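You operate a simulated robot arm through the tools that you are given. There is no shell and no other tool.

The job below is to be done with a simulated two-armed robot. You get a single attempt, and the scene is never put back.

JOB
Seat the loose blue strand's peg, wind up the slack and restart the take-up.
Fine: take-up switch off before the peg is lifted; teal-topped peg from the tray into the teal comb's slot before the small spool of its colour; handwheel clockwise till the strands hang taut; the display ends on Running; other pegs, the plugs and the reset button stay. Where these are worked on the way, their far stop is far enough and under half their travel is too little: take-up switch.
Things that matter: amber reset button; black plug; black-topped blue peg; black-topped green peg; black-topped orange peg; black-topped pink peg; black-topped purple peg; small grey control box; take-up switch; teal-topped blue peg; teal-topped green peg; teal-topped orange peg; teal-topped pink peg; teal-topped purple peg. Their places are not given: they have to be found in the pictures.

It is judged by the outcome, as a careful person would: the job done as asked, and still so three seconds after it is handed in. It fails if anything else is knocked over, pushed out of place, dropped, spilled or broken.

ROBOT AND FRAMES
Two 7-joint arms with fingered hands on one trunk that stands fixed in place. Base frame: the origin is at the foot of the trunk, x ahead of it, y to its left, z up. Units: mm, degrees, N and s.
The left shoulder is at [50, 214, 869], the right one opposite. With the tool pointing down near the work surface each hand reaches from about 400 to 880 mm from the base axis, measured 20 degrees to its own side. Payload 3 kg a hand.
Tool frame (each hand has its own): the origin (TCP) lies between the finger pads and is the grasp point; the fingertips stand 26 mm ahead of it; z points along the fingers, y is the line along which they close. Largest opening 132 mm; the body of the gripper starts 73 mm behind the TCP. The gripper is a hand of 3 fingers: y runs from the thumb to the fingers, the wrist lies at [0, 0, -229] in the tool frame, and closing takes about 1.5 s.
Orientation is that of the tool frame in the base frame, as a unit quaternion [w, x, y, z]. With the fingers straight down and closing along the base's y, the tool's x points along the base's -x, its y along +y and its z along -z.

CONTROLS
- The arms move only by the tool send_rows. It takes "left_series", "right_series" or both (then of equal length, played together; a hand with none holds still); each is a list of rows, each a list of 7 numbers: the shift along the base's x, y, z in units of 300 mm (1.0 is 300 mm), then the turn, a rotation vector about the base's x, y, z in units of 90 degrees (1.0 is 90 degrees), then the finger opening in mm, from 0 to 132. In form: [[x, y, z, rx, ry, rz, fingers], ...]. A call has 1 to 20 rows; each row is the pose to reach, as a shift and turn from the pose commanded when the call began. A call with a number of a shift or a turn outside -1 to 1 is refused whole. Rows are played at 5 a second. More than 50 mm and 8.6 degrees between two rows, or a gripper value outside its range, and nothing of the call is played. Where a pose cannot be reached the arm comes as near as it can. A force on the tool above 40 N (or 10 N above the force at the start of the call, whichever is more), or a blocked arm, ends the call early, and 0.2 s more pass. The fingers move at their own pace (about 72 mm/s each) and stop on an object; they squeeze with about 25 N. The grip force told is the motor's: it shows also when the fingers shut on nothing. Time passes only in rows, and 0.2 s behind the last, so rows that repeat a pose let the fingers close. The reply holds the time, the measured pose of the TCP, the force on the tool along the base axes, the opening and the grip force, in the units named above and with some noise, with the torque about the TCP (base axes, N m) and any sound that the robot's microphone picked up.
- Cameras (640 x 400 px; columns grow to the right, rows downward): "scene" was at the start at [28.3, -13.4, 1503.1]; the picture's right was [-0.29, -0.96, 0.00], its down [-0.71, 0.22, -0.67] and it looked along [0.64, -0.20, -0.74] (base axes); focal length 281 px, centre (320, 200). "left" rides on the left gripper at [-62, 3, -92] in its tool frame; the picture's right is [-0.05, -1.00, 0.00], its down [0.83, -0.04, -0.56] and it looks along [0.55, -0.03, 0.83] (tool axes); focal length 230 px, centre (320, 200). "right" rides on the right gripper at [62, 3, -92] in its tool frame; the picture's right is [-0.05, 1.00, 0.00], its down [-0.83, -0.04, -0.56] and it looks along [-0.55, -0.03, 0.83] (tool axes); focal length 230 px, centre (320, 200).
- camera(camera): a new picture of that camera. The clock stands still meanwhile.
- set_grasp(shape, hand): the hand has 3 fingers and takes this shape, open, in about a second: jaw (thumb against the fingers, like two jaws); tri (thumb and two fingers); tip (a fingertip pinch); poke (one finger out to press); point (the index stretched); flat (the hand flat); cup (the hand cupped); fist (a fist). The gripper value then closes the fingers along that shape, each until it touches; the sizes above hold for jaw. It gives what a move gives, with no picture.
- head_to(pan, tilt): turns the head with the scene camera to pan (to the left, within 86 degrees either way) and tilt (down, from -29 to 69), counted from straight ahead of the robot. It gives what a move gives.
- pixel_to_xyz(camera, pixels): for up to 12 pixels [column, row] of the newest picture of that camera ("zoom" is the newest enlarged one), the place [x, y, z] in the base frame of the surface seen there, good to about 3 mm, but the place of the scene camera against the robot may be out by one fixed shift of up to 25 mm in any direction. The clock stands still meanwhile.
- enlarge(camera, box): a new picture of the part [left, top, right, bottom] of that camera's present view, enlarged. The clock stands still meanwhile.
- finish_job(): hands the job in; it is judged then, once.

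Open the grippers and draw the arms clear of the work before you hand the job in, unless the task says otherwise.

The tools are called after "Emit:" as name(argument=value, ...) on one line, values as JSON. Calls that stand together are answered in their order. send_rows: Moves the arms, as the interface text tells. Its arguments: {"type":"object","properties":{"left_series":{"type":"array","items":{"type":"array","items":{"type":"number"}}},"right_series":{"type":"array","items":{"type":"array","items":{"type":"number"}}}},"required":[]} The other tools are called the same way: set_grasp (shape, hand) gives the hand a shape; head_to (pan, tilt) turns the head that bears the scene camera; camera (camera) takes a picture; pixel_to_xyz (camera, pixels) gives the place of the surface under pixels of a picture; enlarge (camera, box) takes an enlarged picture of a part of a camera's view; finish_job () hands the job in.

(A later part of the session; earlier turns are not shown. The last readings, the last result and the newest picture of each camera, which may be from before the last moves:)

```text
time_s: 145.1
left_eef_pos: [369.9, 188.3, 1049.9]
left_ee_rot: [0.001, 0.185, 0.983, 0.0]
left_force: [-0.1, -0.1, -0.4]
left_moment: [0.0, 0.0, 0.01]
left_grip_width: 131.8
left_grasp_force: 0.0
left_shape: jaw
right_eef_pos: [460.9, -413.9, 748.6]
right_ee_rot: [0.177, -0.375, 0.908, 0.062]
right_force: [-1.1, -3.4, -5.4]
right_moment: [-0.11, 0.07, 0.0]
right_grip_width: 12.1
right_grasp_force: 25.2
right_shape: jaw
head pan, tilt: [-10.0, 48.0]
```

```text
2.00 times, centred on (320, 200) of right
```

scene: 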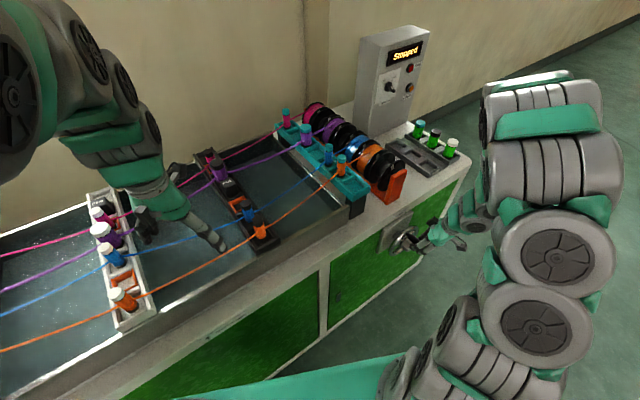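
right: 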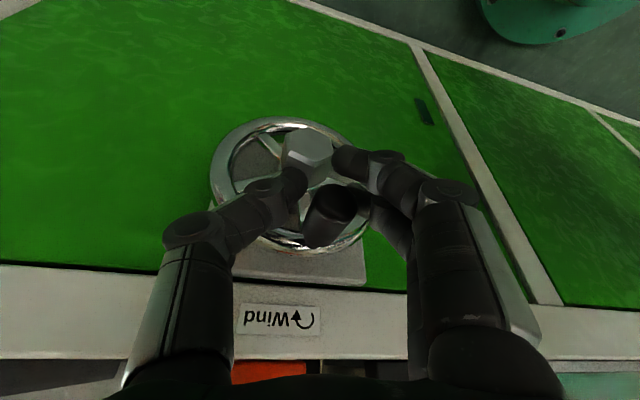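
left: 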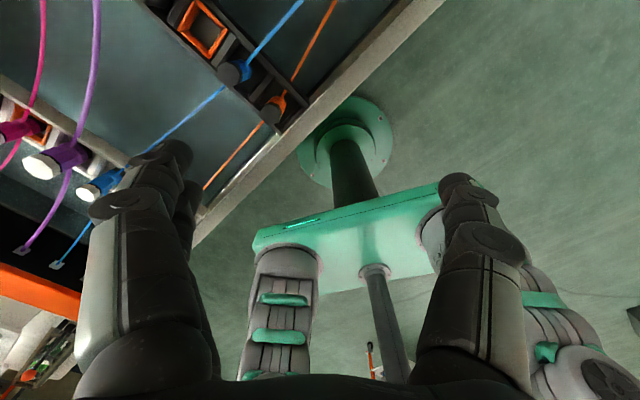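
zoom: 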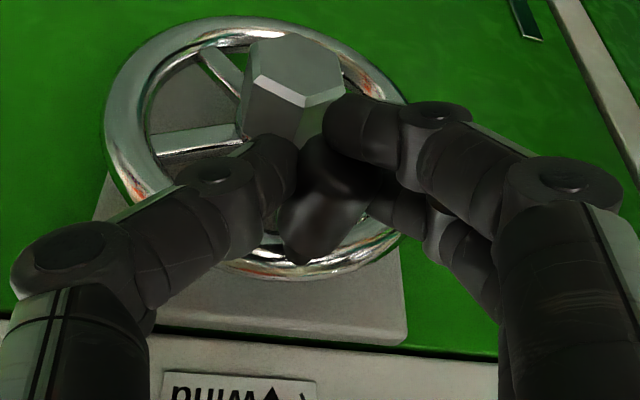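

Gripped at 25 N. I drive the handle clockwise from the top to about 135°.

Emit:
send_rows(right_series=[[0.0232, -0.0472, -0.007, 0, 0, 0, 8], [0.0448, -0.0912, -0.0272, 0, 0, 0, 8], [0.0634, -0.129, -0.0596, 0, 0, 0, 8], [0.0777, -0.158, -0.1017, 0, 0, 0, 8], [0.0866, -0.1762, -0.1507, 0, 0, 0, 8], [0.0897, -0.1824, -0.2033, 0, 0, 0, 8], [0.0866, -0.1762, -0.256, 0, 0, 0, 8], [0.0777, -0.158, -0.305, 0, 0, 0, 8], [0.0634, -0.129, -0.347, 0, 0, 0, 8]])

Emit:
camera(camera="right")

Emit:
pixel_to_xyz(camera="right", pixels=[[300, 190], [300, 200], [310, 195], [320, 195], [300, 210]])

```text
time_s: 147.1
left_eef_pos: [370.0, 189.7, 1049.6]
left_ee_rot: [0.0, 0.185, 0.983, 0.0]
left_force: [1.0, -0.9, -0.5]
left_moment: [-0.02, 0.03, 0.01]
left_grip_width: 132.0
left_grasp_force: 0.0
left_shape: jaw
right_eef_pos: [481.9, -452.1, 645.4]
right_ee_rot: [0.178, -0.375, 0.908, 0.063]
right_force: [0.1, 0.3, -0.2]
right_moment: [0.02, 0.01, 0.0]
right_grip_width: 6.1
right_grasp_force: 25.4
right_shape: jaw
head pan, tilt: [-10.0, 48.0]
```

```text
taken
```

right: 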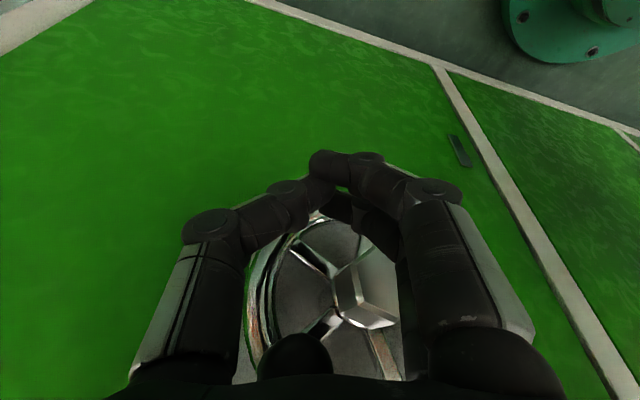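

```text
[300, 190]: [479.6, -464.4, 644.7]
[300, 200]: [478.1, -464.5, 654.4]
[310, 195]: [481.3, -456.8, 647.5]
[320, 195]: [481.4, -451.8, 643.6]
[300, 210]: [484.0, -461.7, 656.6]
```

The handle slipped out upward and now shows at (295,355), nearer the palm. I measure where it stands.

Emit:
pixel_to_xyz(camera="right", pixels=[[295, 345], [295, 360], [280, 355], [310, 355], [265, 300], [360, 300]])

Emit:
enlarge(camera="scene", box=[370, 190, 490, 280])

```text
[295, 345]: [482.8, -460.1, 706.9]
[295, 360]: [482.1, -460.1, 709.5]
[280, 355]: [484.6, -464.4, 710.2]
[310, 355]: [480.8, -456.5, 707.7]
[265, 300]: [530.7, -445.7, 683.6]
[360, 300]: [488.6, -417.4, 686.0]
```

```text
4.44 times, centred on (430, 235) of scene
```

zoom: 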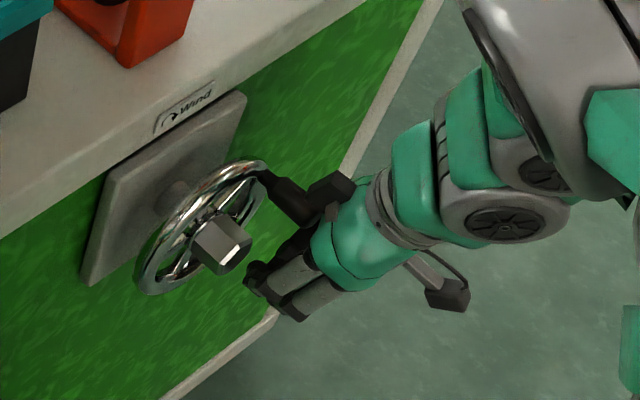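

The handle is at about 58° and the closed fingers are below it. I will open, back off upward, and then press from above with the fingertips as a small fork (about 10 mm gap) on top of the handle for the downward half.

Emit:
send_rows(right_series=[[0, 0, 0, 0, 0, 0, 20], [0, 0, 0, 0, 0, 0, 36], [0, 0, 0, 0, 0, 0, 40], [-0.001, -0.01, 0.08, 0, 0, 0, 40], [-0.002, -0.02, 0.16, 0, 0, 0, 40], [-0.003, -0.03, 0.24, 0, 0, 0, 40], [-0.005, -0.039, 0.32, 0, 0, 0, 40], [-0.005, -0.039, 0.34, 0, 0, 0, 40]])

Emit:
camera(camera="right")

```text
time_s: 148.9
left_eef_pos: [370.0, 189.6, 1049.3]
left_ee_rot: [0.0, 0.186, 0.983, 0.0]
left_force: [-0.1, 0.8, -0.5]
left_moment: [0.01, 0.03, 0.01]
left_grip_width: 131.8
left_grasp_force: 0.0
left_shape: jaw
right_eef_pos: [480.0, -464.2, 747.1]
right_ee_rot: [0.178, -0.374, 0.908, 0.062]
right_force: [-0.2, 0.2, -0.6]
right_moment: [-0.06, 0.0, -0.03]
right_grip_width: 39.7
right_grasp_force: 0.0
right_shape: jaw
head pan, tilt: [-10.0, 48.0]
```

```text
taken
```

right: 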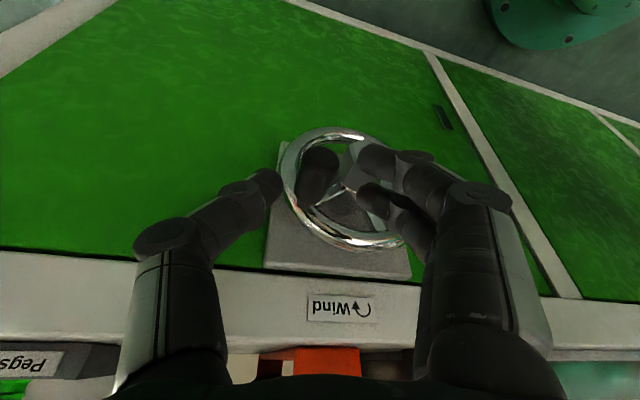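

The handle shows at (320,163), below and between the fingertips. I measure it, then form the fork.

Emit:
pixel_to_xyz(camera="right", pixels=[[320, 155], [320, 165], [320, 178], [312, 160], [330, 160]])

Emit:
send_rows(right_series=[[0, 0, 0, 0, 0, 0, 24], [0, 0, 0, 0, 0, 0, 12], [0, 0, 0, 0, 0, 0, 10], [0, 0, 0, 0, 0, 0, 10]])

Emit:
enlarge(camera="right", box=[220, 80, 440, 280])

```text
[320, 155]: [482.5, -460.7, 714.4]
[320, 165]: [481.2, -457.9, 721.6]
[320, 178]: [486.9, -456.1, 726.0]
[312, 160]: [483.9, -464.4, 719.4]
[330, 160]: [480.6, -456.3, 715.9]
```

```text
time_s: 149.9
left_eef_pos: [369.9, 189.6, 1049.9]
left_ee_rot: [0.0, 0.186, 0.983, 0.0]
left_force: [0.1, -0.8, 0.6]
left_moment: [0.0, -0.03, 0.01]
left_grip_width: 131.8
left_grasp_force: 0.1
left_shape: jaw
right_eef_pos: [477.8, -464.8, 746.8]
right_ee_rot: [0.177, -0.374, 0.908, 0.061]
right_force: [0.9, -0.3, 0.3]
right_moment: [0.01, 0.0, -0.01]
right_grip_width: 10.6
right_grasp_force: 0.0
right_shape: jaw
head pan, tilt: [-10.0, 48.0]
```

```text
2.00 times, centred on (330, 180) of right
```

zoom: 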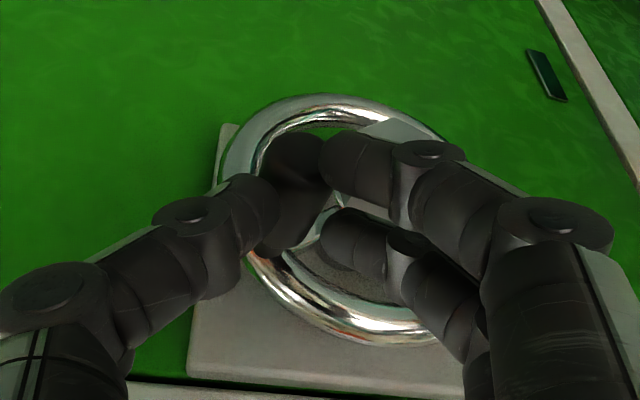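

The fork rests on the upper part of the handle, which is at about 50°. I press it down along the circle to about 155°.

Emit:
send_rows(right_series=[[0.004, 0.003, -0.012, 0, 0, 0, 10], [0.017, -0.023, -0.057, 0, 0, 0, 10], [0.024, -0.037, -0.108, 0, 0, 0, 10], [0.025, -0.039, -0.162, 0, 0, 0, 10], [0.02, -0.029, -0.214, 0, 0, 0, 10], [0.009, -0.007, -0.261, 0, 0, 0, 10], [-0.007, 0.026, -0.301, 0, 0, 0, 10], [-0.027, 0.066, -0.33, 0, 0, 0, 10]])

Emit:
camera(camera="right")

```text
time_s: 151.7
left_eef_pos: [371.2, 188.3, 1050.3]
left_ee_rot: [0.0, 0.184, 0.983, -0.001]
left_force: [0.3, 0.2, 0.2]
left_moment: [-0.03, 0.0, 0.0]
left_grip_width: 131.6
left_grasp_force: 0.0
left_shape: jaw
right_eef_pos: [471.2, -443.6, 648.6]
right_ee_rot: [0.177, -0.376, 0.907, 0.063]
right_force: [1.0, -0.7, -0.1]
right_moment: [0.0, -0.06, -0.04]
right_grip_width: 10.7
right_grasp_force: 0.1
right_shape: jaw
head pan, tilt: [-10.0, 48.0]
```

```text
taken
```

right: 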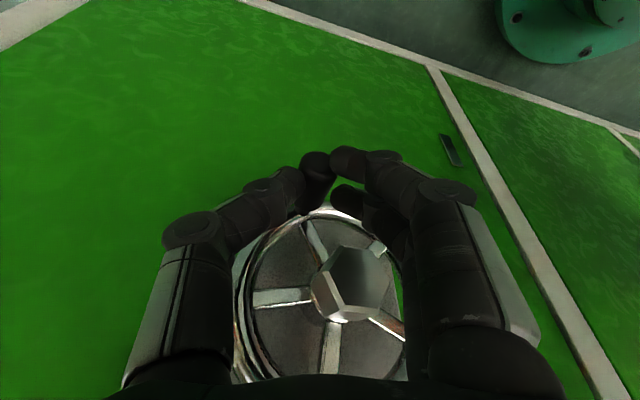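

The fork worked: the handle followed to (318,172), near 155°. I measure it and switch to the cage for the left and upward half.

Emit:
pixel_to_xyz(camera="right", pixels=[[318, 160], [318, 168], [318, 178], [312, 165], [325, 165], [350, 285]])

```text
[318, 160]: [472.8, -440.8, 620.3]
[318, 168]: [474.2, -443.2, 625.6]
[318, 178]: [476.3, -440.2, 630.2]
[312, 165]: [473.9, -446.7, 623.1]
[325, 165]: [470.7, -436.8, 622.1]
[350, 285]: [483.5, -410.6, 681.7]
```

The handle is at about 152°. I open, advance 28 mm so the fingers surround it, and close to 12 mm.

Emit:
send_rows(right_series=[[0, 0, 0, 0, 0, 0, 26], [0, 0, 0, 0, 0, 0, 38], [0.002, 0.003, -0.02, 0, 0, 0, 38], [0.005, 0.006, -0.055, 0, 0, 0, 38], [0.009, 0.011, -0.092, 0, 0, 0, 38], [0.009, 0.011, -0.092, 0, 0, 0, 24], [0.009, 0.011, -0.092, 0, 0, 0, 12], [0.009, 0.011, -0.092, 0, 0, 0, 12]])

Emit:
send_rows(right_series=[[-0.0203, 0.0413, -0.0177, 0, 0, 0, 12], [-0.042, 0.0855, -0.0237, 0, 0, 0, 12], [-0.0638, 0.1298, -0.0177, 0, 0, 0, 12], [-0.0841, 0.171, 0, 0, 0, 0, 12], [-0.102, 0.2075, 0.0283, 0, 0, 0, 12], [-0.1164, 0.2368, 0.066, 0, 0, 0, 12], [-0.1263, 0.2568, 0.11, 0, 0, 0, 12], [-0.1313, 0.267, 0.1583, 0, 0, 0, 12], [-0.1308, 0.2661, 0.2077, 0, 0, 0, 12], [-0.1252, 0.2547, 0.2557, 0, 0, 0, 12], [-0.1147, 0.2332, 0.299, 0, 0, 0, 12], [-0.0997, 0.2027, 0.3353, 0, 0, 0, 12], [-0.0813, 0.1653, 0.3623, 0, 0, 0, 12], [-0.0607, 0.1235, 0.3783, 0, 0, 0, 12], [-0.039, 0.0792, 0.3827, 0, 0, 0, 12], [-0.0173, 0.0353, 0.375, 0, 0, 0, 12]])

Emit:
camera(camera="right")

Emit:
enlarge(camera="scene", box=[160, 100, 400, 280])

```text
time_s: 153.5
left_eef_pos: [369.7, 190.1, 1049.8]
left_ee_rot: [0.0, 0.186, 0.983, -0.001]
left_force: [-0.2, 0.5, 0.2]
left_moment: [0.01, -0.01, 0.02]
left_grip_width: 132.0
left_grasp_force: 0.0
left_shape: jaw
right_eef_pos: [472.4, -441.0, 620.5]
right_ee_rot: [0.177, -0.375, 0.908, 0.062]
right_force: [0.4, -0.5, 0.0]
right_moment: [-0.02, 0.03, -0.02]
right_grip_width: 12.9
right_grasp_force: 0.2
right_shape: jaw
head pan, tilt: [-10.0, 48.0]
```

```text
time_s: 156.9
left_eef_pos: [370.8, 190.0, 1050.6]
left_ee_rot: [0.0, 0.186, 0.983, 0.0]
left_force: [-0.6, -0.4, -0.8]
left_moment: [0.01, -0.01, -0.01]
left_grip_width: 132.0
left_grasp_force: 0.1
left_shape: jaw
right_eef_pos: [469.5, -430.8, 733.4]
right_ee_rot: [0.177, -0.376, 0.907, 0.063]
right_force: [-2.6, 3.3, 0.4]
right_moment: [-0.02, 0.01, 0.06]
right_grip_width: 13.2
right_grasp_force: 0.1
right_shape: jaw
head pan, tilt: [-10.0, 48.0]
```

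```text
taken
```

right: 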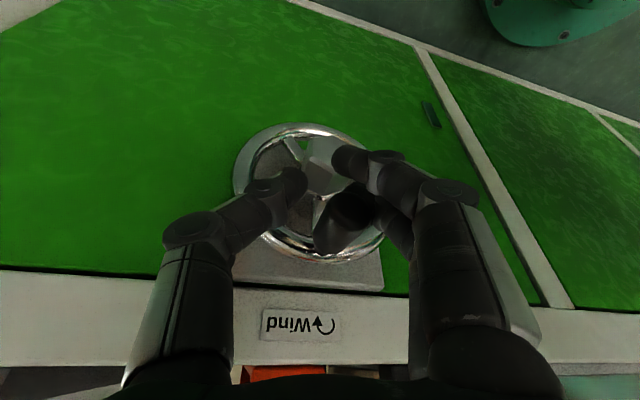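

```text
2.22 times, centred on (280, 190) of scene
```

zoom: 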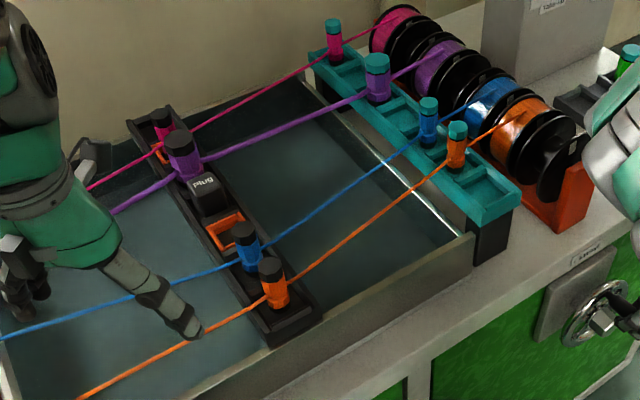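

The strands are clearly straighter after about two turns. I zoom further to judge the remaining sag.

Emit:
enlarge(camera="scene", box=[230, 130, 350, 240])

Emit:
enlarge(camera="scene", box=[0, 180, 280, 370])

```text
3.64 times, centred on (290, 185) of scene
```

zoom: 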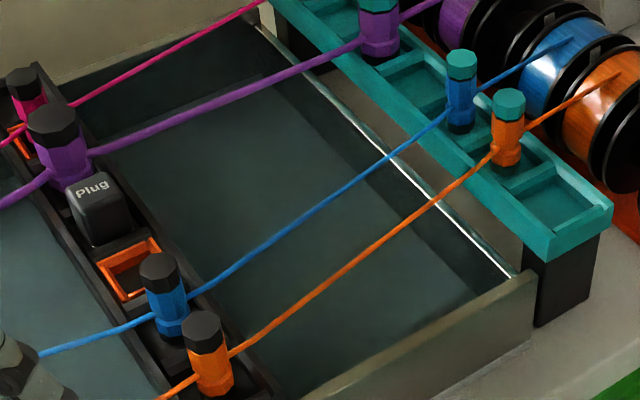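

```text
2.11 times, centred on (140, 275) of scene
```

zoom: 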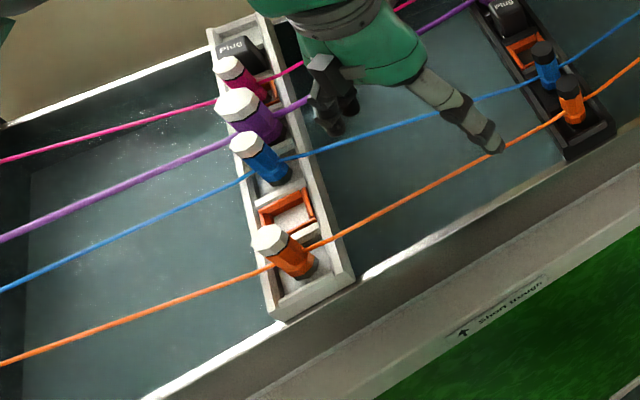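

A little sag remains (about 8 px in this zoom on the blue strand). I switch to the fork at the top for another half turn.

Emit:
send_rows(right_series=[[0, 0, 0, 0, 0, 0, 26], [0, 0, 0, 0, 0, 0, 38], [0, 0, 0, 0, 0, 0, 38], [-0.014, -0.012, 0.05, 0, 0, 0, 38], [-0.028, -0.025, 0.1, 0, 0, 0, 38], [-0.028, -0.025, 0.1, 0, 0, 0, 24], [-0.028, -0.025, 0.1, 0, 0, 0, 12], [-0.028, -0.025, 0.1, 0, 0, 0, 10], [-0.028, -0.025, 0.1, 0, 0, 0, 10]])

Emit:
camera(camera="right")

Emit:
pixel_to_xyz(camera="right", pixels=[[320, 165], [320, 175], [315, 170], [325, 185], [330, 175], [335, 190]])

```text
time_s: 158.9
left_eef_pos: [369.6, 189.5, 1050.2]
left_ee_rot: [0.0, 0.186, 0.983, 0.001]
left_force: [-0.5, -0.3, 0.0]
left_moment: [0.02, -0.02, -0.05]
left_grip_width: 132.1
left_grasp_force: 0.1
left_shape: jaw
right_eef_pos: [460.1, -438.3, 764.6]
right_ee_rot: [0.177, -0.376, 0.907, 0.063]
right_force: [-8.3, 2.0, 7.7]
right_moment: [0.29, 0.17, 0.3]
right_grip_width: 13.2
right_grasp_force: 0.1
right_shape: jaw
head pan, tilt: [-10.0, 48.0]
```

```text
taken
```

right: 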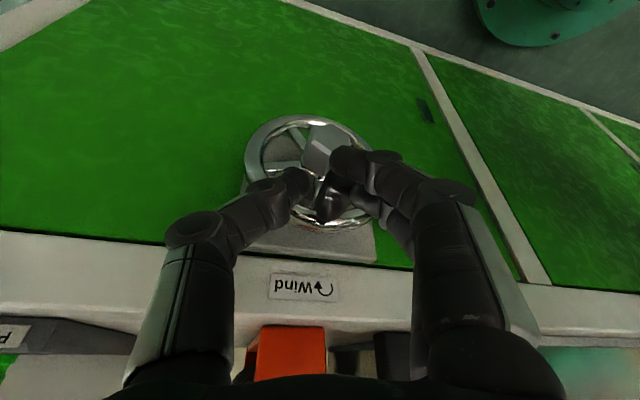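

```text
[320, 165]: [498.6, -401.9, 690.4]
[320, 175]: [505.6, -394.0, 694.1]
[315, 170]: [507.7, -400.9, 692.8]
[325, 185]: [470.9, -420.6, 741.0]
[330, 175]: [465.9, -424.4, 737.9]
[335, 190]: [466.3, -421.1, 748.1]
```

The fork touches the handle at about 10°. I push along the circle to about 155°, watching the force.

Emit:
send_rows(right_series=[[0.025, -0.039, -0.03, 0, 0, 0, 10], [0.043, -0.076, -0.059, 0, 0, 0, 10], [0.057, -0.105, -0.096, 0, 0, 0, 10], [0.067, -0.125, -0.141, 0, 0, 0, 10], [0.072, -0.135, -0.189, 0, 0, 0, 10], [0.072, -0.135, -0.239, 0, 0, 0, 10], [0.066, -0.123, -0.288, 0, 0, 0, 10], [0.055, -0.101, -0.331, 0, 0, 0, 10], [0.04, -0.071, -0.368, 0, 0, 0, 10], [0.02, -0.03, -0.397, 0, 0, 0, 10]])

Emit:
camera(camera="right")

Emit:
enlarge(camera="scene", box=[230, 130, 350, 240])

```text
time_s: 159.3
left_eef_pos: [368.6, 189.1, 1049.7]
left_ee_rot: [0.0, 0.185, 0.983, -0.001]
left_force: [-0.8, 0.1, -0.4]
left_moment: [-0.01, 0.01, 0.01]
left_grip_width: 132.0
left_grasp_force: 0.0
left_shape: jaw
right_eef_pos: [466.8, -447.8, 757.8]
right_ee_rot: [0.18, -0.376, 0.907, 0.063]
right_force: [-13.4, 8.0, 31.3]
right_moment: [1.31, 0.55, 0.48]
right_grip_width: 20.9
right_grasp_force: 0.1
right_shape: jaw
head pan, tilt: [-10.0, 48.0]
stopped in row 2 (right hand): the force on the tool passed its limit at 44 N (the readings are from after the stop); the commanded pose is now the measured one
```

```text
taken
```

right: 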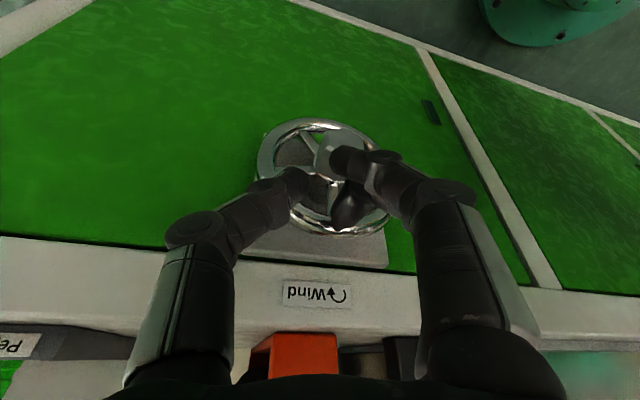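

```text
3.64 times, centred on (290, 185) of scene
```

zoom: 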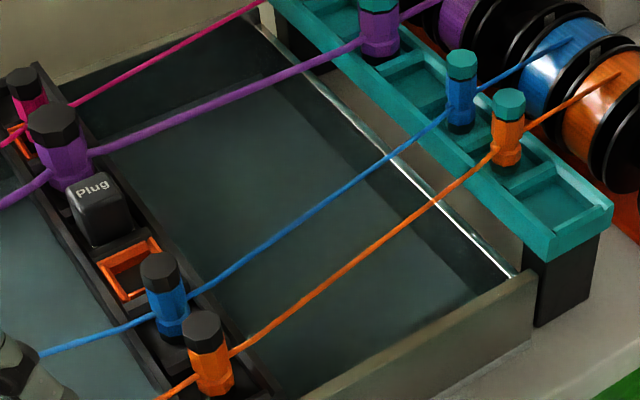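

The fork was off-centre by about 8 mm, so a finger rode on top of the handle. I back off and measure the handle's place.

Emit:
send_rows(right_series=[[-0.01, -0.01, 0.05, 0, 0, 0, 30], [-0.02, -0.018, 0.1, 0, 0, 0, 40], [-0.02, -0.018, 0.1, 0, 0, 0, 40]])

Emit:
camera(camera="right")

Emit:
enlarge(camera="right", box=[240, 100, 400, 260])

```text
time_s: 160.1
left_eef_pos: [369.9, 189.4, 1049.2]
left_ee_rot: [0.0, 0.186, 0.982, 0.0]
left_force: [1.0, 0.1, 0.9]
left_moment: [0.0, 0.03, 0.01]
left_grip_width: 132.0
left_grasp_force: 0.1
left_shape: jaw
right_eef_pos: [461.6, -453.8, 785.7]
right_ee_rot: [0.179, -0.375, 0.907, 0.062]
right_force: [0.7, -0.8, -0.1]
right_moment: [0.0, -0.01, -0.01]
right_grip_width: 39.6
right_grasp_force: 0.0
right_shape: jaw
head pan, tilt: [-10.0, 48.0]
```

```text
taken
```

right: 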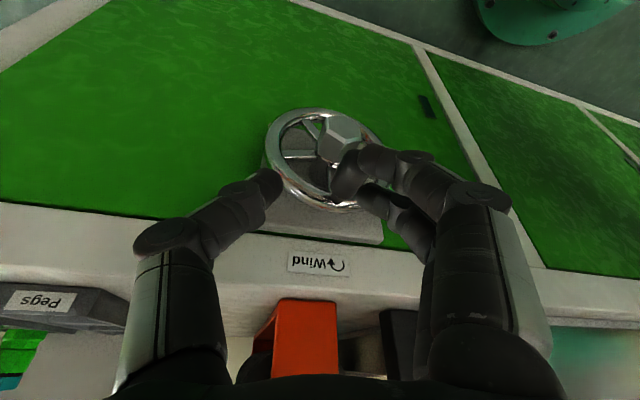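

```text
2.50 times, centred on (320, 180) of right
```

zoom: 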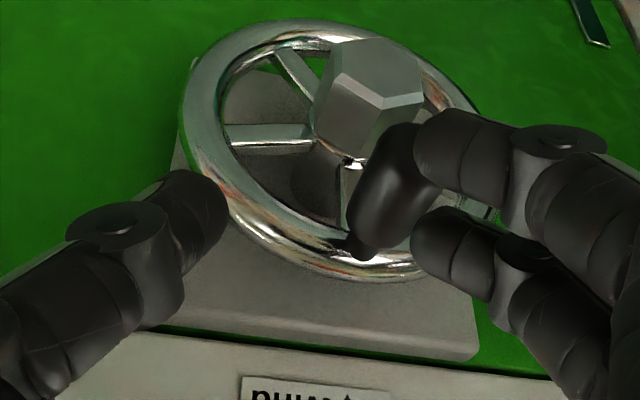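

The handle lies left of the hand's centre, at about (348,172). I measure it.

Emit:
pixel_to_xyz(camera="right", pixels=[[348, 165], [345, 175], [340, 182], [352, 160], [340, 195], [340, 135]])

```text
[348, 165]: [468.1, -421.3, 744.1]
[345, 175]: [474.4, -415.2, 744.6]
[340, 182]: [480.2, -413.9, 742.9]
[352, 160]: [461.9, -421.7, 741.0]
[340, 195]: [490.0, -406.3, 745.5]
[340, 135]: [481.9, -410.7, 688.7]
```

The handle axis is near s 580 (about 4°), so it lagged behind the hand. I take a firm centred grip again at the top to test whether the wheel still turns or is at its stop.

Emit:
send_rows(right_series=[[0.003, 0.06, 0, 0, 0, 0, 40], [0.008, 0.115, 0, 0, 0, 0, 40], [0.008, 0.115, -0.065, 0, 0, 0, 40], [0.008, 0.115, -0.129, 0, 0, 0, 40], [0.008, 0.115, -0.129, 0, 0, 0, 26], [0.008, 0.115, -0.129, 0, 0, 0, 14], [0.008, 0.115, -0.129, 0, 0, 0, 6], [0.008, 0.115, -0.129, 0, 0, 0, 6], [0.008, 0.115, -0.129, 0, 0, 0, 6]])

Emit:
enlarge(camera="right", box=[240, 100, 400, 260])

```text
time_s: 162.1
left_eef_pos: [370.3, 190.7, 1049.8]
left_ee_rot: [0.0, 0.186, 0.983, 0.0]
left_force: [-0.5, -0.3, -0.5]
left_moment: [-0.02, 0.02, -0.01]
left_grip_width: 132.0
left_grasp_force: 0.1
left_shape: jaw
right_eef_pos: [464.3, -418.6, 746.7]
right_ee_rot: [0.178, -0.375, 0.907, 0.062]
right_force: [0.0, -2.7, -8.5]
right_moment: [-0.09, 0.06, -0.02]
right_grip_width: 12.7
right_grasp_force: 25.5
right_shape: jaw
head pan, tilt: [-10.0, 48.0]
```

```text
2.50 times, centred on (320, 180) of right
```

zoom: 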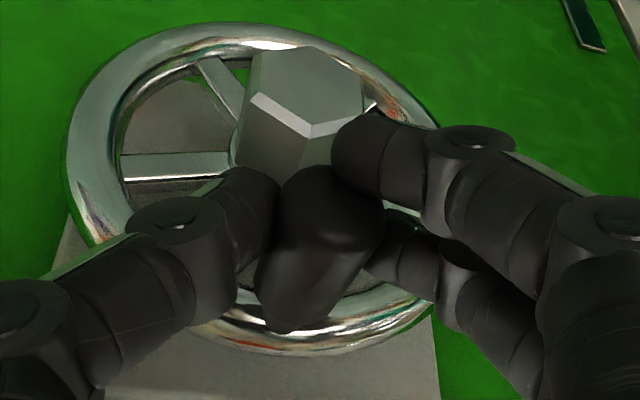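

Firm grip at the top. I push right by about 30° and watch the force.

Emit:
send_rows(right_series=[[0.0154, -0.0314, -0.0057, 0, 0, 0, 6], [0.0303, -0.0616, -0.017, 0, 0, 0, 6], [0.044, -0.0894, -0.0343, 0, 0, 0, 6]])

Emit:
enlarge(camera="right", box=[240, 100, 400, 260])

Emit:
enlarge(camera="scene", box=[230, 130, 350, 240])

```text
time_s: 162.9
left_eef_pos: [369.2, 190.2, 1049.9]
left_ee_rot: [0.0, 0.184, 0.983, 0.0]
left_force: [0.3, -0.8, -0.2]
left_moment: [0.0, 0.01, 0.03]
left_grip_width: 132.1
left_grasp_force: 0.0
left_shape: jaw
right_eef_pos: [478.6, -442.2, 737.2]
right_ee_rot: [0.18, -0.376, 0.907, 0.065]
right_force: [-6.7, 36.6, 5.0]
right_moment: [0.46, 0.14, -0.35]
right_grip_width: 14.4
right_grasp_force: 24.8
right_shape: jaw
head pan, tilt: [-10.0, 48.0]
```

```text
2.50 times, centred on (320, 180) of right
```

zoom: 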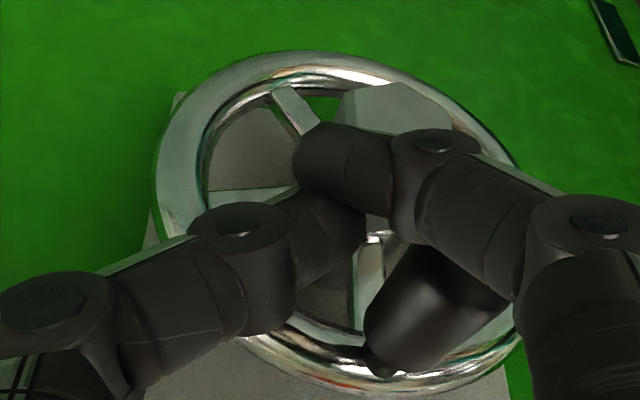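

```text
3.64 times, centred on (290, 185) of scene
```

zoom: 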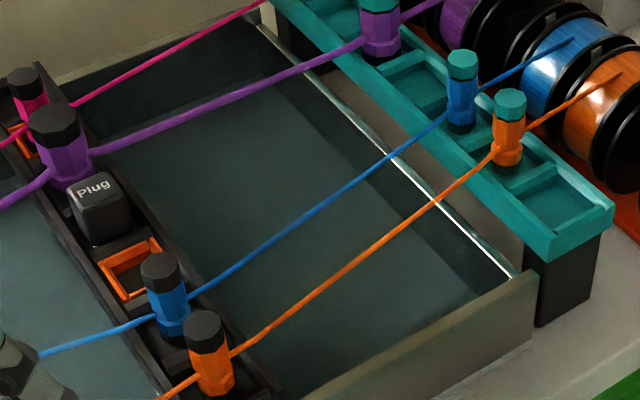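

The wheel no longer moves and resists with about 36 N: it is at its stop, and the strands look straight. I undo the last push, open and lift the hand off the handle.

Emit:
send_rows(right_series=[[-0.0137, 0.0278, 0.01, 0, 0, 0, 6], [-0.0286, 0.058, 0.025, 0, 0, 0, 8], [-0.044, 0.0894, 0.0343, 0, 0, 0, 20], [-0.044, 0.0894, 0.0343, 0, 0, 0, 40], [-0.044, 0.0894, 0.0343, 0, 0, 0, 46], [-0.055, 0.08, 0.09, 0, 0, 0, 46], [-0.065, 0.07, 0.16, 0, 0, 0, 46], [-0.08, 0.06, 0.26, 0, 0, 0, 46]])

Emit:
camera(camera="right")

Emit:
enlarge(camera="scene", box=[230, 130, 350, 240])

```text
time_s: 164.7
left_eef_pos: [370.5, 189.4, 1050.0]
left_ee_rot: [0.0, 0.185, 0.983, 0.0]
left_force: [-1.1, -0.9, -0.1]
left_moment: [0.01, -0.02, 0.02]
left_grip_width: 131.8
left_grasp_force: 0.1
left_shape: jaw
right_eef_pos: [454.1, -427.2, 816.1]
right_ee_rot: [0.179, -0.375, 0.908, 0.062]
right_force: [0.7, 0.3, 0.0]
right_moment: [-0.02, -0.01, 0.0]
right_grip_width: 45.5
right_grasp_force: 0.1
right_shape: jaw
head pan, tilt: [-10.0, 48.0]
```

```text
taken
```

right: 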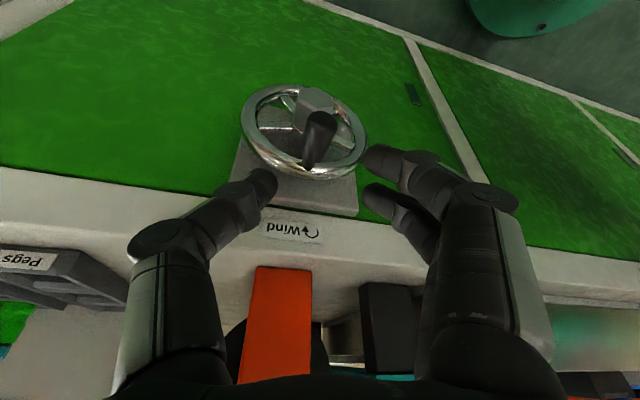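

```text
3.64 times, centred on (290, 185) of scene
```

zoom: 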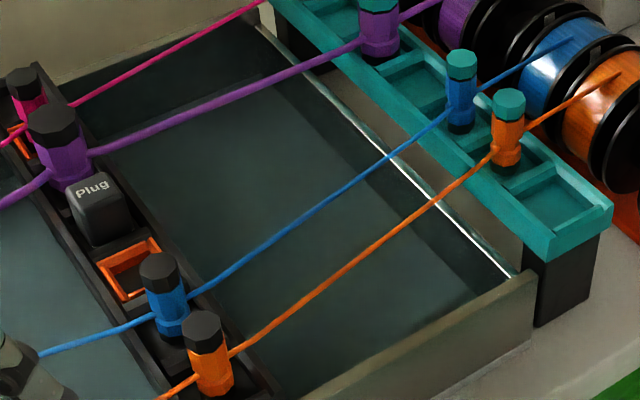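

The hand is clear of the handle. I check the handle angle and zoom on one strand to judge tautness.

Emit:
pixel_to_xyz(camera="right", pixels=[[320, 122], [318, 135], [314, 150], [316, 100], [308, 160]])

Emit:
enlarge(camera="scene", box=[255, 150, 335, 220])

Emit:
enlarge(camera="scene", box=[0, 200, 130, 330])

```text
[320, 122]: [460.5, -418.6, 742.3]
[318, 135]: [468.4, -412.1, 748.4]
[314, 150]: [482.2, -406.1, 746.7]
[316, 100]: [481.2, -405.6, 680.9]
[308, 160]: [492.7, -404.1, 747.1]
```

```text
5.71 times, centred on (295, 185) of scene
```

zoom: 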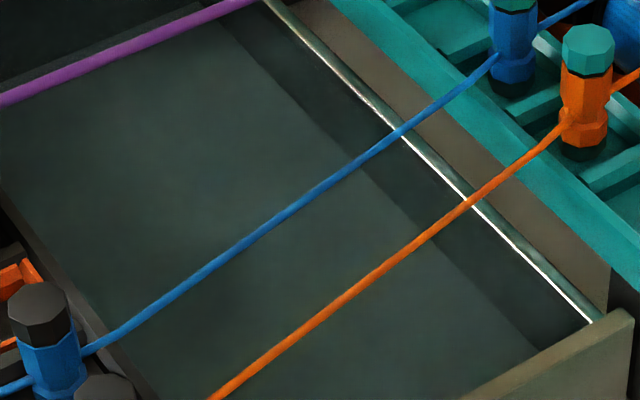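

```text
3.08 times, centred on (65, 265) of scene
```

zoom: 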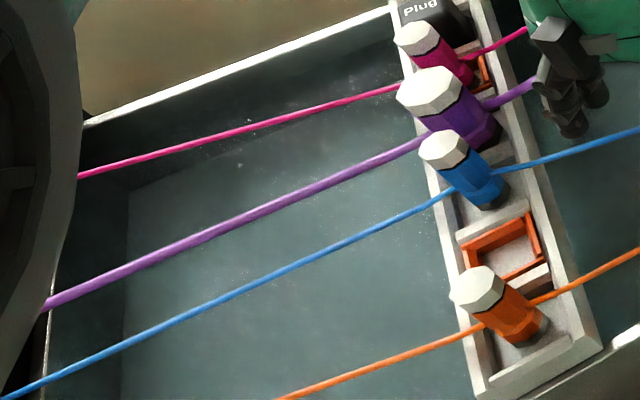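

The strands are nearly straight and the handle rests at about 1 to 2°. To be sure the wheel sits at its stop (my release may have dragged it back a little), I place the closed fingertips left of the handle and nudge it right.

Emit:
send_rows(right_series=[[-0.014, 0.063, 0, 0, 0, 0, 20], [-0.028, 0.126, 0, 0, 0, 0, 8], [-0.028, 0.126, -0.08, 0, 0, 0, 8], [-0.028, 0.126, -0.16, 0, 0, 0, 8], [-0.028, 0.126, -0.222, 0, 0, 0, 8], [-0.028, 0.126, -0.222, 0, 0, 0, 8]])

Emit:
camera(camera="right")

```text
time_s: 166.1
left_eef_pos: [370.2, 190.0, 1050.9]
left_ee_rot: [0.001, 0.185, 0.983, 0.0]
left_force: [-1.3, 0.0, -0.1]
left_moment: [0.01, -0.03, -0.01]
left_grip_width: 131.9
left_grasp_force: 0.0
left_shape: jaw
right_eef_pos: [445.8, -388.8, 748.9]
right_ee_rot: [0.179, -0.376, 0.907, 0.062]
right_force: [-2.0, 8.8, 14.9]
right_moment: [-0.27, -0.25, 0.06]
right_grip_width: 7.1
right_grasp_force: 0.1
right_shape: jaw
head pan, tilt: [-10.0, 48.0]
```

```text
taken
```

right: 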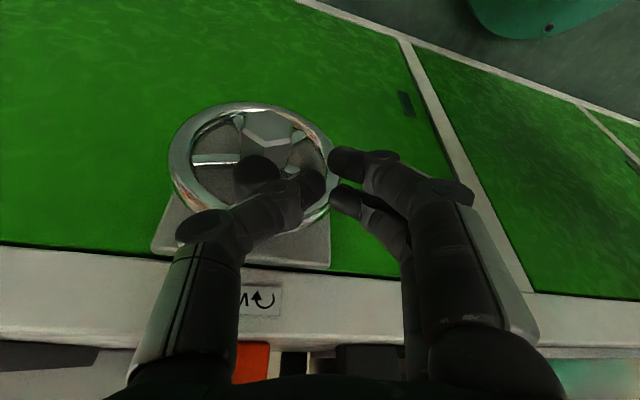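

The thumb already touches the handle's left side (about 9 N). I nudge right by 10 mm and read the force.

Emit:
send_rows(right_series=[[0.006, -0.012, 0.005, 0, 0, 0, 8], [0.0103, -0.0209, 0.01, 0, 0, 0, 8], [0.0147, -0.0299, 0.01, 0, 0, 0, 8]])

Emit:
camera(camera="right")

Emit:
pixel_to_xyz(camera="right", pixels=[[262, 165], [262, 180], [268, 120], [255, 170]])

```text
time_s: 166.9
left_eef_pos: [370.3, 189.6, 1049.9]
left_ee_rot: [0.0, 0.186, 0.983, 0.0]
left_force: [-0.5, 0.4, -0.9]
left_moment: [0.02, -0.01, 0.0]
left_grip_width: 131.9
left_grasp_force: 0.1
left_shape: jaw
right_eef_pos: [449.0, -398.7, 751.8]
right_ee_rot: [0.179, -0.375, 0.907, 0.063]
right_force: [-10.2, 8.4, 6.4]
right_moment: [0.07, -0.01, 0.01]
right_grip_width: 6.0
right_grasp_force: 0.1
right_shape: jaw
head pan, tilt: [-10.0, 48.0]
```

```text
taken
```

right: 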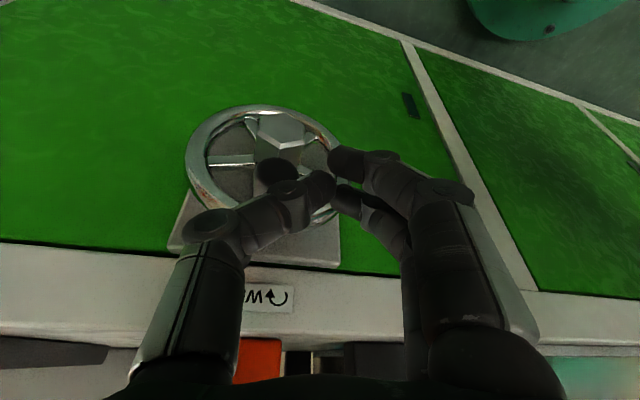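

```text
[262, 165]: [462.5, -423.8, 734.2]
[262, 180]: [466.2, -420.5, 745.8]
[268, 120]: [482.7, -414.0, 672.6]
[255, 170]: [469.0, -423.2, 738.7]
```

Contact force is about 13 N. I push another 14 mm to see whether the wheel moves or blocks.

Emit:
send_rows(right_series=[[0.0059, -0.012, 0.0, 0, 0, 0, 8], [0.0132, -0.0269, 0, 0, 0, 0, 8], [0.0206, -0.0419, 0, 0, 0, 0, 8]])

Emit:
camera(camera="right")

Emit:
enlarge(camera="right", box=[180, 80, 380, 260])

```text
time_s: 167.7
left_eef_pos: [370.2, 189.1, 1049.9]
left_ee_rot: [0.0, 0.187, 0.982, 0.0]
left_force: [-0.2, 0.4, 0.4]
left_moment: [0.01, 0.01, 0.0]
left_grip_width: 131.9
left_grasp_force: 0.0
left_shape: jaw
right_eef_pos: [455.6, -411.0, 751.8]
right_ee_rot: [0.178, -0.375, 0.908, 0.062]
right_force: [-18.7, 9.5, 10.5]
right_moment: [0.09, 0.05, 0.06]
right_grip_width: 5.2
right_grasp_force: 0.0
right_shape: jaw
head pan, tilt: [-10.0, 48.0]
```

```text
taken
```

right: 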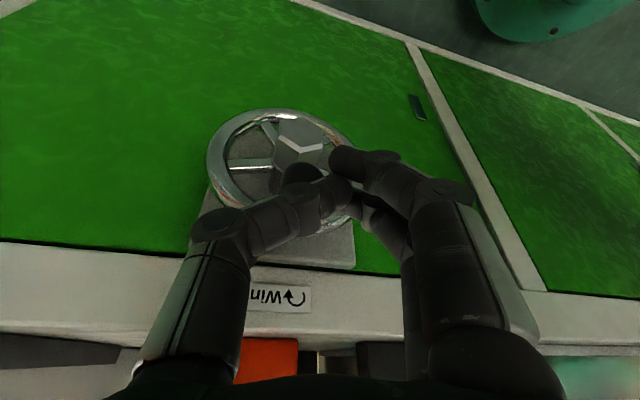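

```text
2.22 times, centred on (280, 170) of right
```

zoom: 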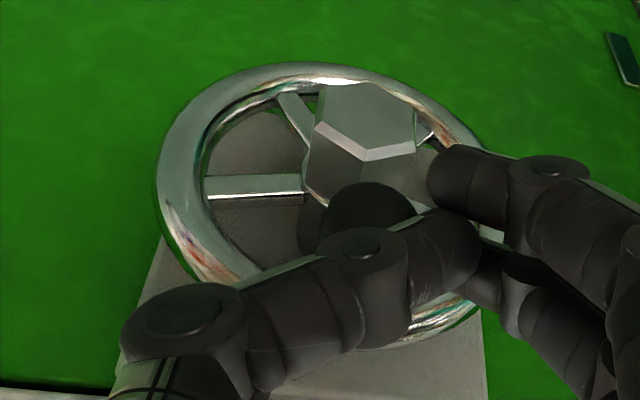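

The wheel stays blocked at its stop, so the winding is done. I lift off and bring the hand up, returning it to vertical.

Emit:
send_rows(right_series=[[-0.01, 0.02, 0.02, 0, 0, 0, 8], [-0.02, 0.02, 0.12, 0, 0, 0, 8], [-0.01, 0.0, 0.26, 0, 0, 0, 30], [0.02, -0.03, 0.4, -0.041, 0.045, 0, 60], [0.04, -0.06, 0.53, -0.082, 0.09, 0, 60], [0.06, -0.08, 0.63, -0.122, 0.136, 0, 60], [0.08, -0.1, 0.7, -0.163, 0.181, 0, 60], [0.08, -0.1, 0.7, -0.163, 0.181, 0, 60]])

Emit:
camera(camera="right")

Emit:
camera(camera="scene")

```text
time_s: 169.5
left_eef_pos: [371.6, 189.3, 1051.0]
left_ee_rot: [0.0, 0.185, 0.983, 0.0]
left_force: [-0.2, -0.1, -0.5]
left_moment: [0.01, -0.01, -0.01]
left_grip_width: 131.9
left_grasp_force: 0.1
left_shape: jaw
right_eef_pos: [479.3, -440.0, 962.2]
right_ee_rot: [0.0, -0.382, 0.924, -0.001]
right_force: [-0.2, -0.5, -0.5]
right_moment: [-0.03, 0.0, 0.03]
right_grip_width: 59.3
right_grasp_force: 0.0
right_shape: jaw
head pan, tilt: [-10.0, 48.0]
```

```text
taken
```

right: 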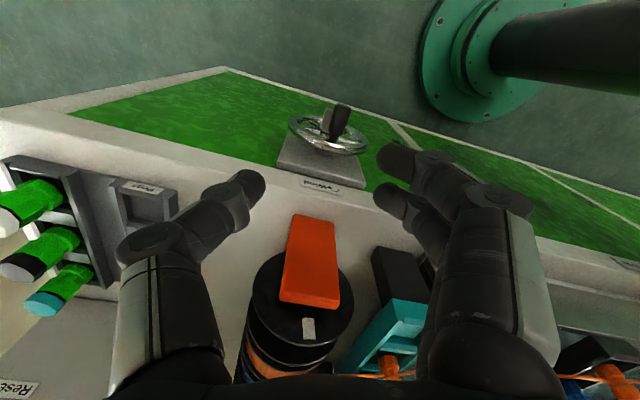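

```text
taken
```

scene: 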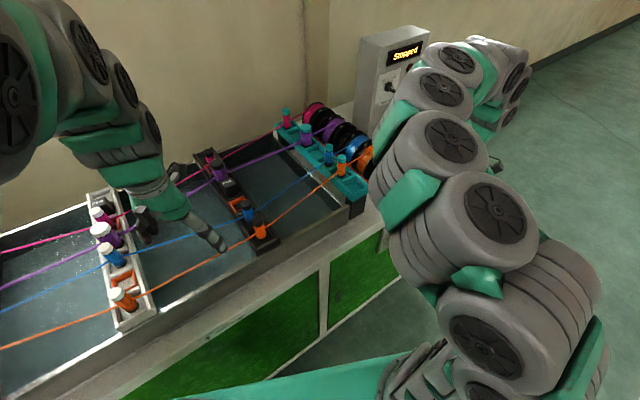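

The hand is vertical at (479,-440,962). The posture looks different, so I test its freedom by moving nearer the body while turning the yaw back to -21°.

Emit:
send_rows(right_series=[[-0.015, 0.03, 0.02, 0, 0, -0.081, 60], [-0.03, 0.06, 0.04, 0, 0, -0.163, 60], [-0.045, 0.09, 0.06, 0, 0, -0.244, 60], [-0.06, 0.12, 0.08, 0, 0, -0.326, 60], [-0.075, 0.15, 0.1, 0, 0, -0.407, 60], [-0.09, 0.18, 0.12, 0, 0, -0.489, 60], [-0.105, 0.21, 0.14, 0, 0, -0.57, 60], [-0.117, 0.233, 0.16, 0, 0, -0.652, 60], [-0.117, 0.233, 0.16, 0, 0, -0.733, 60]])

Emit:
head_to(pan=-40, tilt=48)

Emit:
camera(camera="scene")

```text
time_s: 171.5
left_eef_pos: [370.3, 190.1, 1049.9]
left_ee_rot: [0.001, 0.186, 0.983, 0.0]
left_force: [0.2, 0.3, 0.3]
left_moment: [-0.04, 0.01, -0.01]
left_grip_width: 131.8
left_grasp_force: 0.0
left_shape: jaw
right_eef_pos: [443.6, -371.6, 1009.6]
right_ee_rot: [0.0, 0.183, 0.983, -0.001]
right_force: [0.7, -0.4, 0.6]
right_moment: [-0.03, -0.02, -0.03]
right_grip_width: 59.6
right_grasp_force: 0.2
right_shape: jaw
head pan, tilt: [-10.0, 48.0]
```

```text
time_s: 172.5
left_eef_pos: [370.4, 189.6, 1050.3]
left_ee_rot: [-0.001, 0.186, 0.983, 0.0]
left_force: [0.3, -0.3, -0.2]
left_moment: [0.0, 0.03, 0.01]
left_grip_width: 131.9
left_grasp_force: 0.1
left_shape: jaw
right_eef_pos: [443.5, -371.4, 1009.1]
right_ee_rot: [-0.001, 0.183, 0.983, -0.001]
right_force: [0.3, 0.4, 0.5]
right_moment: [0.0, 0.0, 0.0]
right_grip_width: 59.6
right_grasp_force: 0.0
right_shape: jaw
head pan, tilt: [-40.0, 48.0]
```

```text
taken
```

scene: 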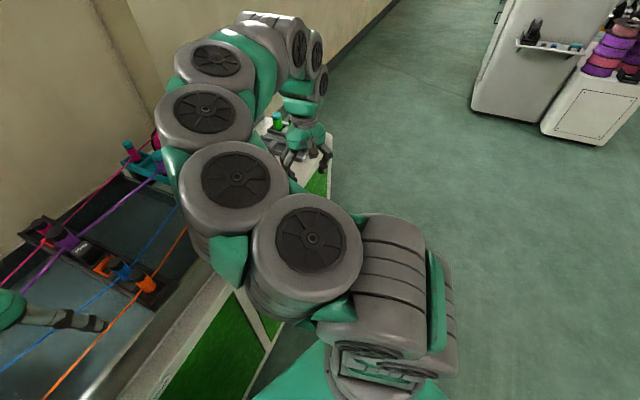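

The elbow has swung inward this time. I repeat the earlier recovery: go out to the right, stretch, then come back left so that the elbow swings outward.

Emit:
send_rows(right_series=[[0.05, -0.09, 0.12, 0, 0, 0, 60], [0.1, -0.18, 0.24, 0, 0, 0, 60], [0.15, -0.26, 0.36, 0, 0, 0, 60], [0.198, -0.345, 0.47, 0, 0, 0, 60]])

Emit:
send_rows(right_series=[[0.02, -0.14, -0.08, 0, 0, 0, 60], [0.04, -0.28, -0.16, 0, 0, 0, 60], [0.06, -0.42, -0.24, 0, 0, 0, 60], [0.08, -0.56, -0.32, 0, 0, 0, 60], [0.1, -0.7, -0.4, 0, 0, 0, 60], [0.12, -0.84, -0.48, 0, 0, 0, 60], [0.14, -0.98, -0.56, 0, 0, 0, 60], [0.18, -0.99, -0.68, 0, 0, 0, 60], [0.22, -0.99, -0.8, 0, 0, 0, 60], [0.28, -0.99, -0.92, 0, 0, 0, 60]])

Emit:
send_rows(right_series=[[0.025, 0.133, 0.07, 0, 0, 0, 60], [0.05, 0.267, 0.14, 0, 0, 0, 60], [0.075, 0.4, 0.21, 0, 0, 0, 60], [0.1, 0.533, 0.28, 0, 0, 0, 60], [0.12, 0.66, 0.35, 0, 0, 0, 60], [0.13, 0.78, 0.42, 0, 0, 0, 60], [0.13, 0.88, 0.45, 0, 0, 0, 60], [0.13, 0.98, 0.45, 0, 0, 0, 60]])

Emit:
camera(camera="scene")

```text
time_s: 173.5
left_eef_pos: [370.3, 189.8, 1048.9]
left_ee_rot: [0.001, 0.184, 0.983, 0.0]
left_force: [-0.1, -0.7, 0.8]
left_moment: [-0.01, -0.01, 0.03]
left_grip_width: 132.1
left_grasp_force: 0.1
left_shape: jaw
right_eef_pos: [502.4, -474.2, 1153.0]
right_ee_rot: [-0.001, 0.181, 0.983, -0.001]
right_force: [-0.3, 0.8, -0.8]
right_moment: [-0.01, -0.01, -0.02]
right_grip_width: 59.7
right_grasp_force: 0.1
right_shape: jaw
head pan, tilt: [-40.0, 48.0]
```

```text
time_s: 175.7
left_eef_pos: [369.8, 190.8, 1049.7]
left_ee_rot: [0.0, 0.186, 0.983, -0.001]
left_force: [0.1, 0.2, 0.4]
left_moment: [-0.01, 0.02, -0.02]
left_grip_width: 131.9
left_grasp_force: 0.0
left_shape: jaw
right_eef_pos: [567.6, -727.4, 902.3]
right_ee_rot: [-0.001, 0.182, 0.983, -0.001]
right_force: [-0.5, 0.8, -0.9]
right_moment: [0.04, 0.03, -0.01]
right_grip_width: 59.7
right_grasp_force: 0.0
right_shape: jaw
right hand out of reach, approached as far as the arm can: row 7, 8, 9, 10
head pan, tilt: [-40.0, 48.0]
```

```text
time_s: 177.5
left_eef_pos: [369.5, 188.6, 1049.7]
left_ee_rot: [0.0, 0.186, 0.983, 0.0]
left_force: [-0.4, 0.1, 0.0]
left_moment: [0.02, 0.03, -0.02]
left_grip_width: 131.8
left_grasp_force: 0.0
left_shape: jaw
right_eef_pos: [606.8, -434.0, 1037.4]
right_ee_rot: [0.0, 0.182, 0.983, -0.001]
right_force: [-0.5, 0.5, -0.4]
right_moment: [0.03, -0.01, 0.02]
right_grip_width: 59.7
right_grasp_force: 0.0
right_shape: jaw
head pan, tilt: [-40.0, 48.0]
```

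```text
taken
```

scene: 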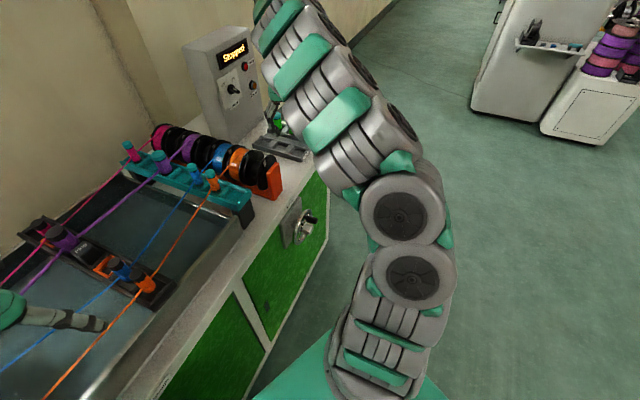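

The third move was fully reached. I measure the arm's shape to see where the elbow is now.

Emit:
pixel_to_xyz(camera="scene", pixels=[[380, 340], [410, 275], [400, 215], [370, 160], [350, 120], [335, 85], [310, 60], [295, 35], [275, 8], [275, 80], [282, 115]])

```text
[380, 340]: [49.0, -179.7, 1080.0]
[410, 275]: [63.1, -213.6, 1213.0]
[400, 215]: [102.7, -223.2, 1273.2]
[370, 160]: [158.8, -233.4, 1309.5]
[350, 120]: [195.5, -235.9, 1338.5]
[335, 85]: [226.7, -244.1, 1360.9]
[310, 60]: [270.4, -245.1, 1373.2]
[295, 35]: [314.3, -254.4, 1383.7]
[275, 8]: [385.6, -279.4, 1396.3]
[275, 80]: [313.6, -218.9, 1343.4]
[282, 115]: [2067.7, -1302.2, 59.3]
```

The elbow sits near (390,-280,1370), much as in the earlier recovery. I retract to (444,-370,1011) as before.

Emit:
send_rows(right_series=[[-0.09, 0.035, -0.015, 0, 0, 0, 60], [-0.18, 0.07, -0.03, 0, 0, 0, 60], [-0.27, 0.105, -0.045, 0, 0, 0, 60], [-0.36, 0.14, -0.06, 0, 0, 0, 60], [-0.45, 0.175, -0.075, 0, 0, 0, 60], [-0.543, 0.213, -0.09, 0, 0, 0, 60]])

Emit:
camera(camera="scene")

```text
time_s: 178.9
left_eef_pos: [370.0, 189.6, 1050.8]
left_ee_rot: [0.0, 0.185, 0.983, -0.001]
left_force: [-1.1, 0.3, -0.4]
left_moment: [0.03, -0.01, -0.04]
left_grip_width: 132.0
left_grasp_force: 0.1
left_shape: jaw
right_eef_pos: [441.7, -371.0, 1010.9]
right_ee_rot: [0.0, 0.182, 0.983, -0.001]
right_force: [0.3, -0.3, -0.2]
right_moment: [0.04, -0.02, 0.03]
right_grip_width: 59.8
right_grasp_force: 0.1
right_shape: jaw
head pan, tilt: [-40.0, 48.0]
```

```text
taken
```

scene: 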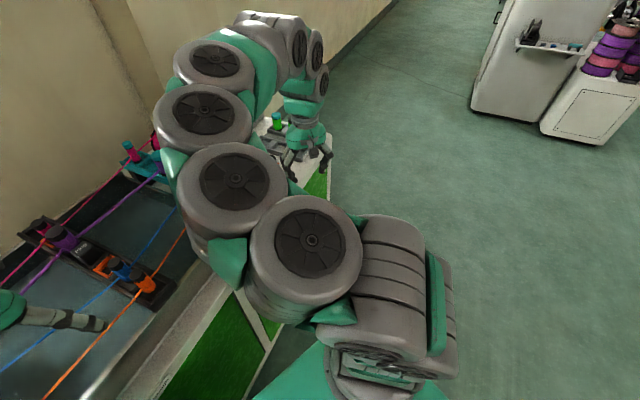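

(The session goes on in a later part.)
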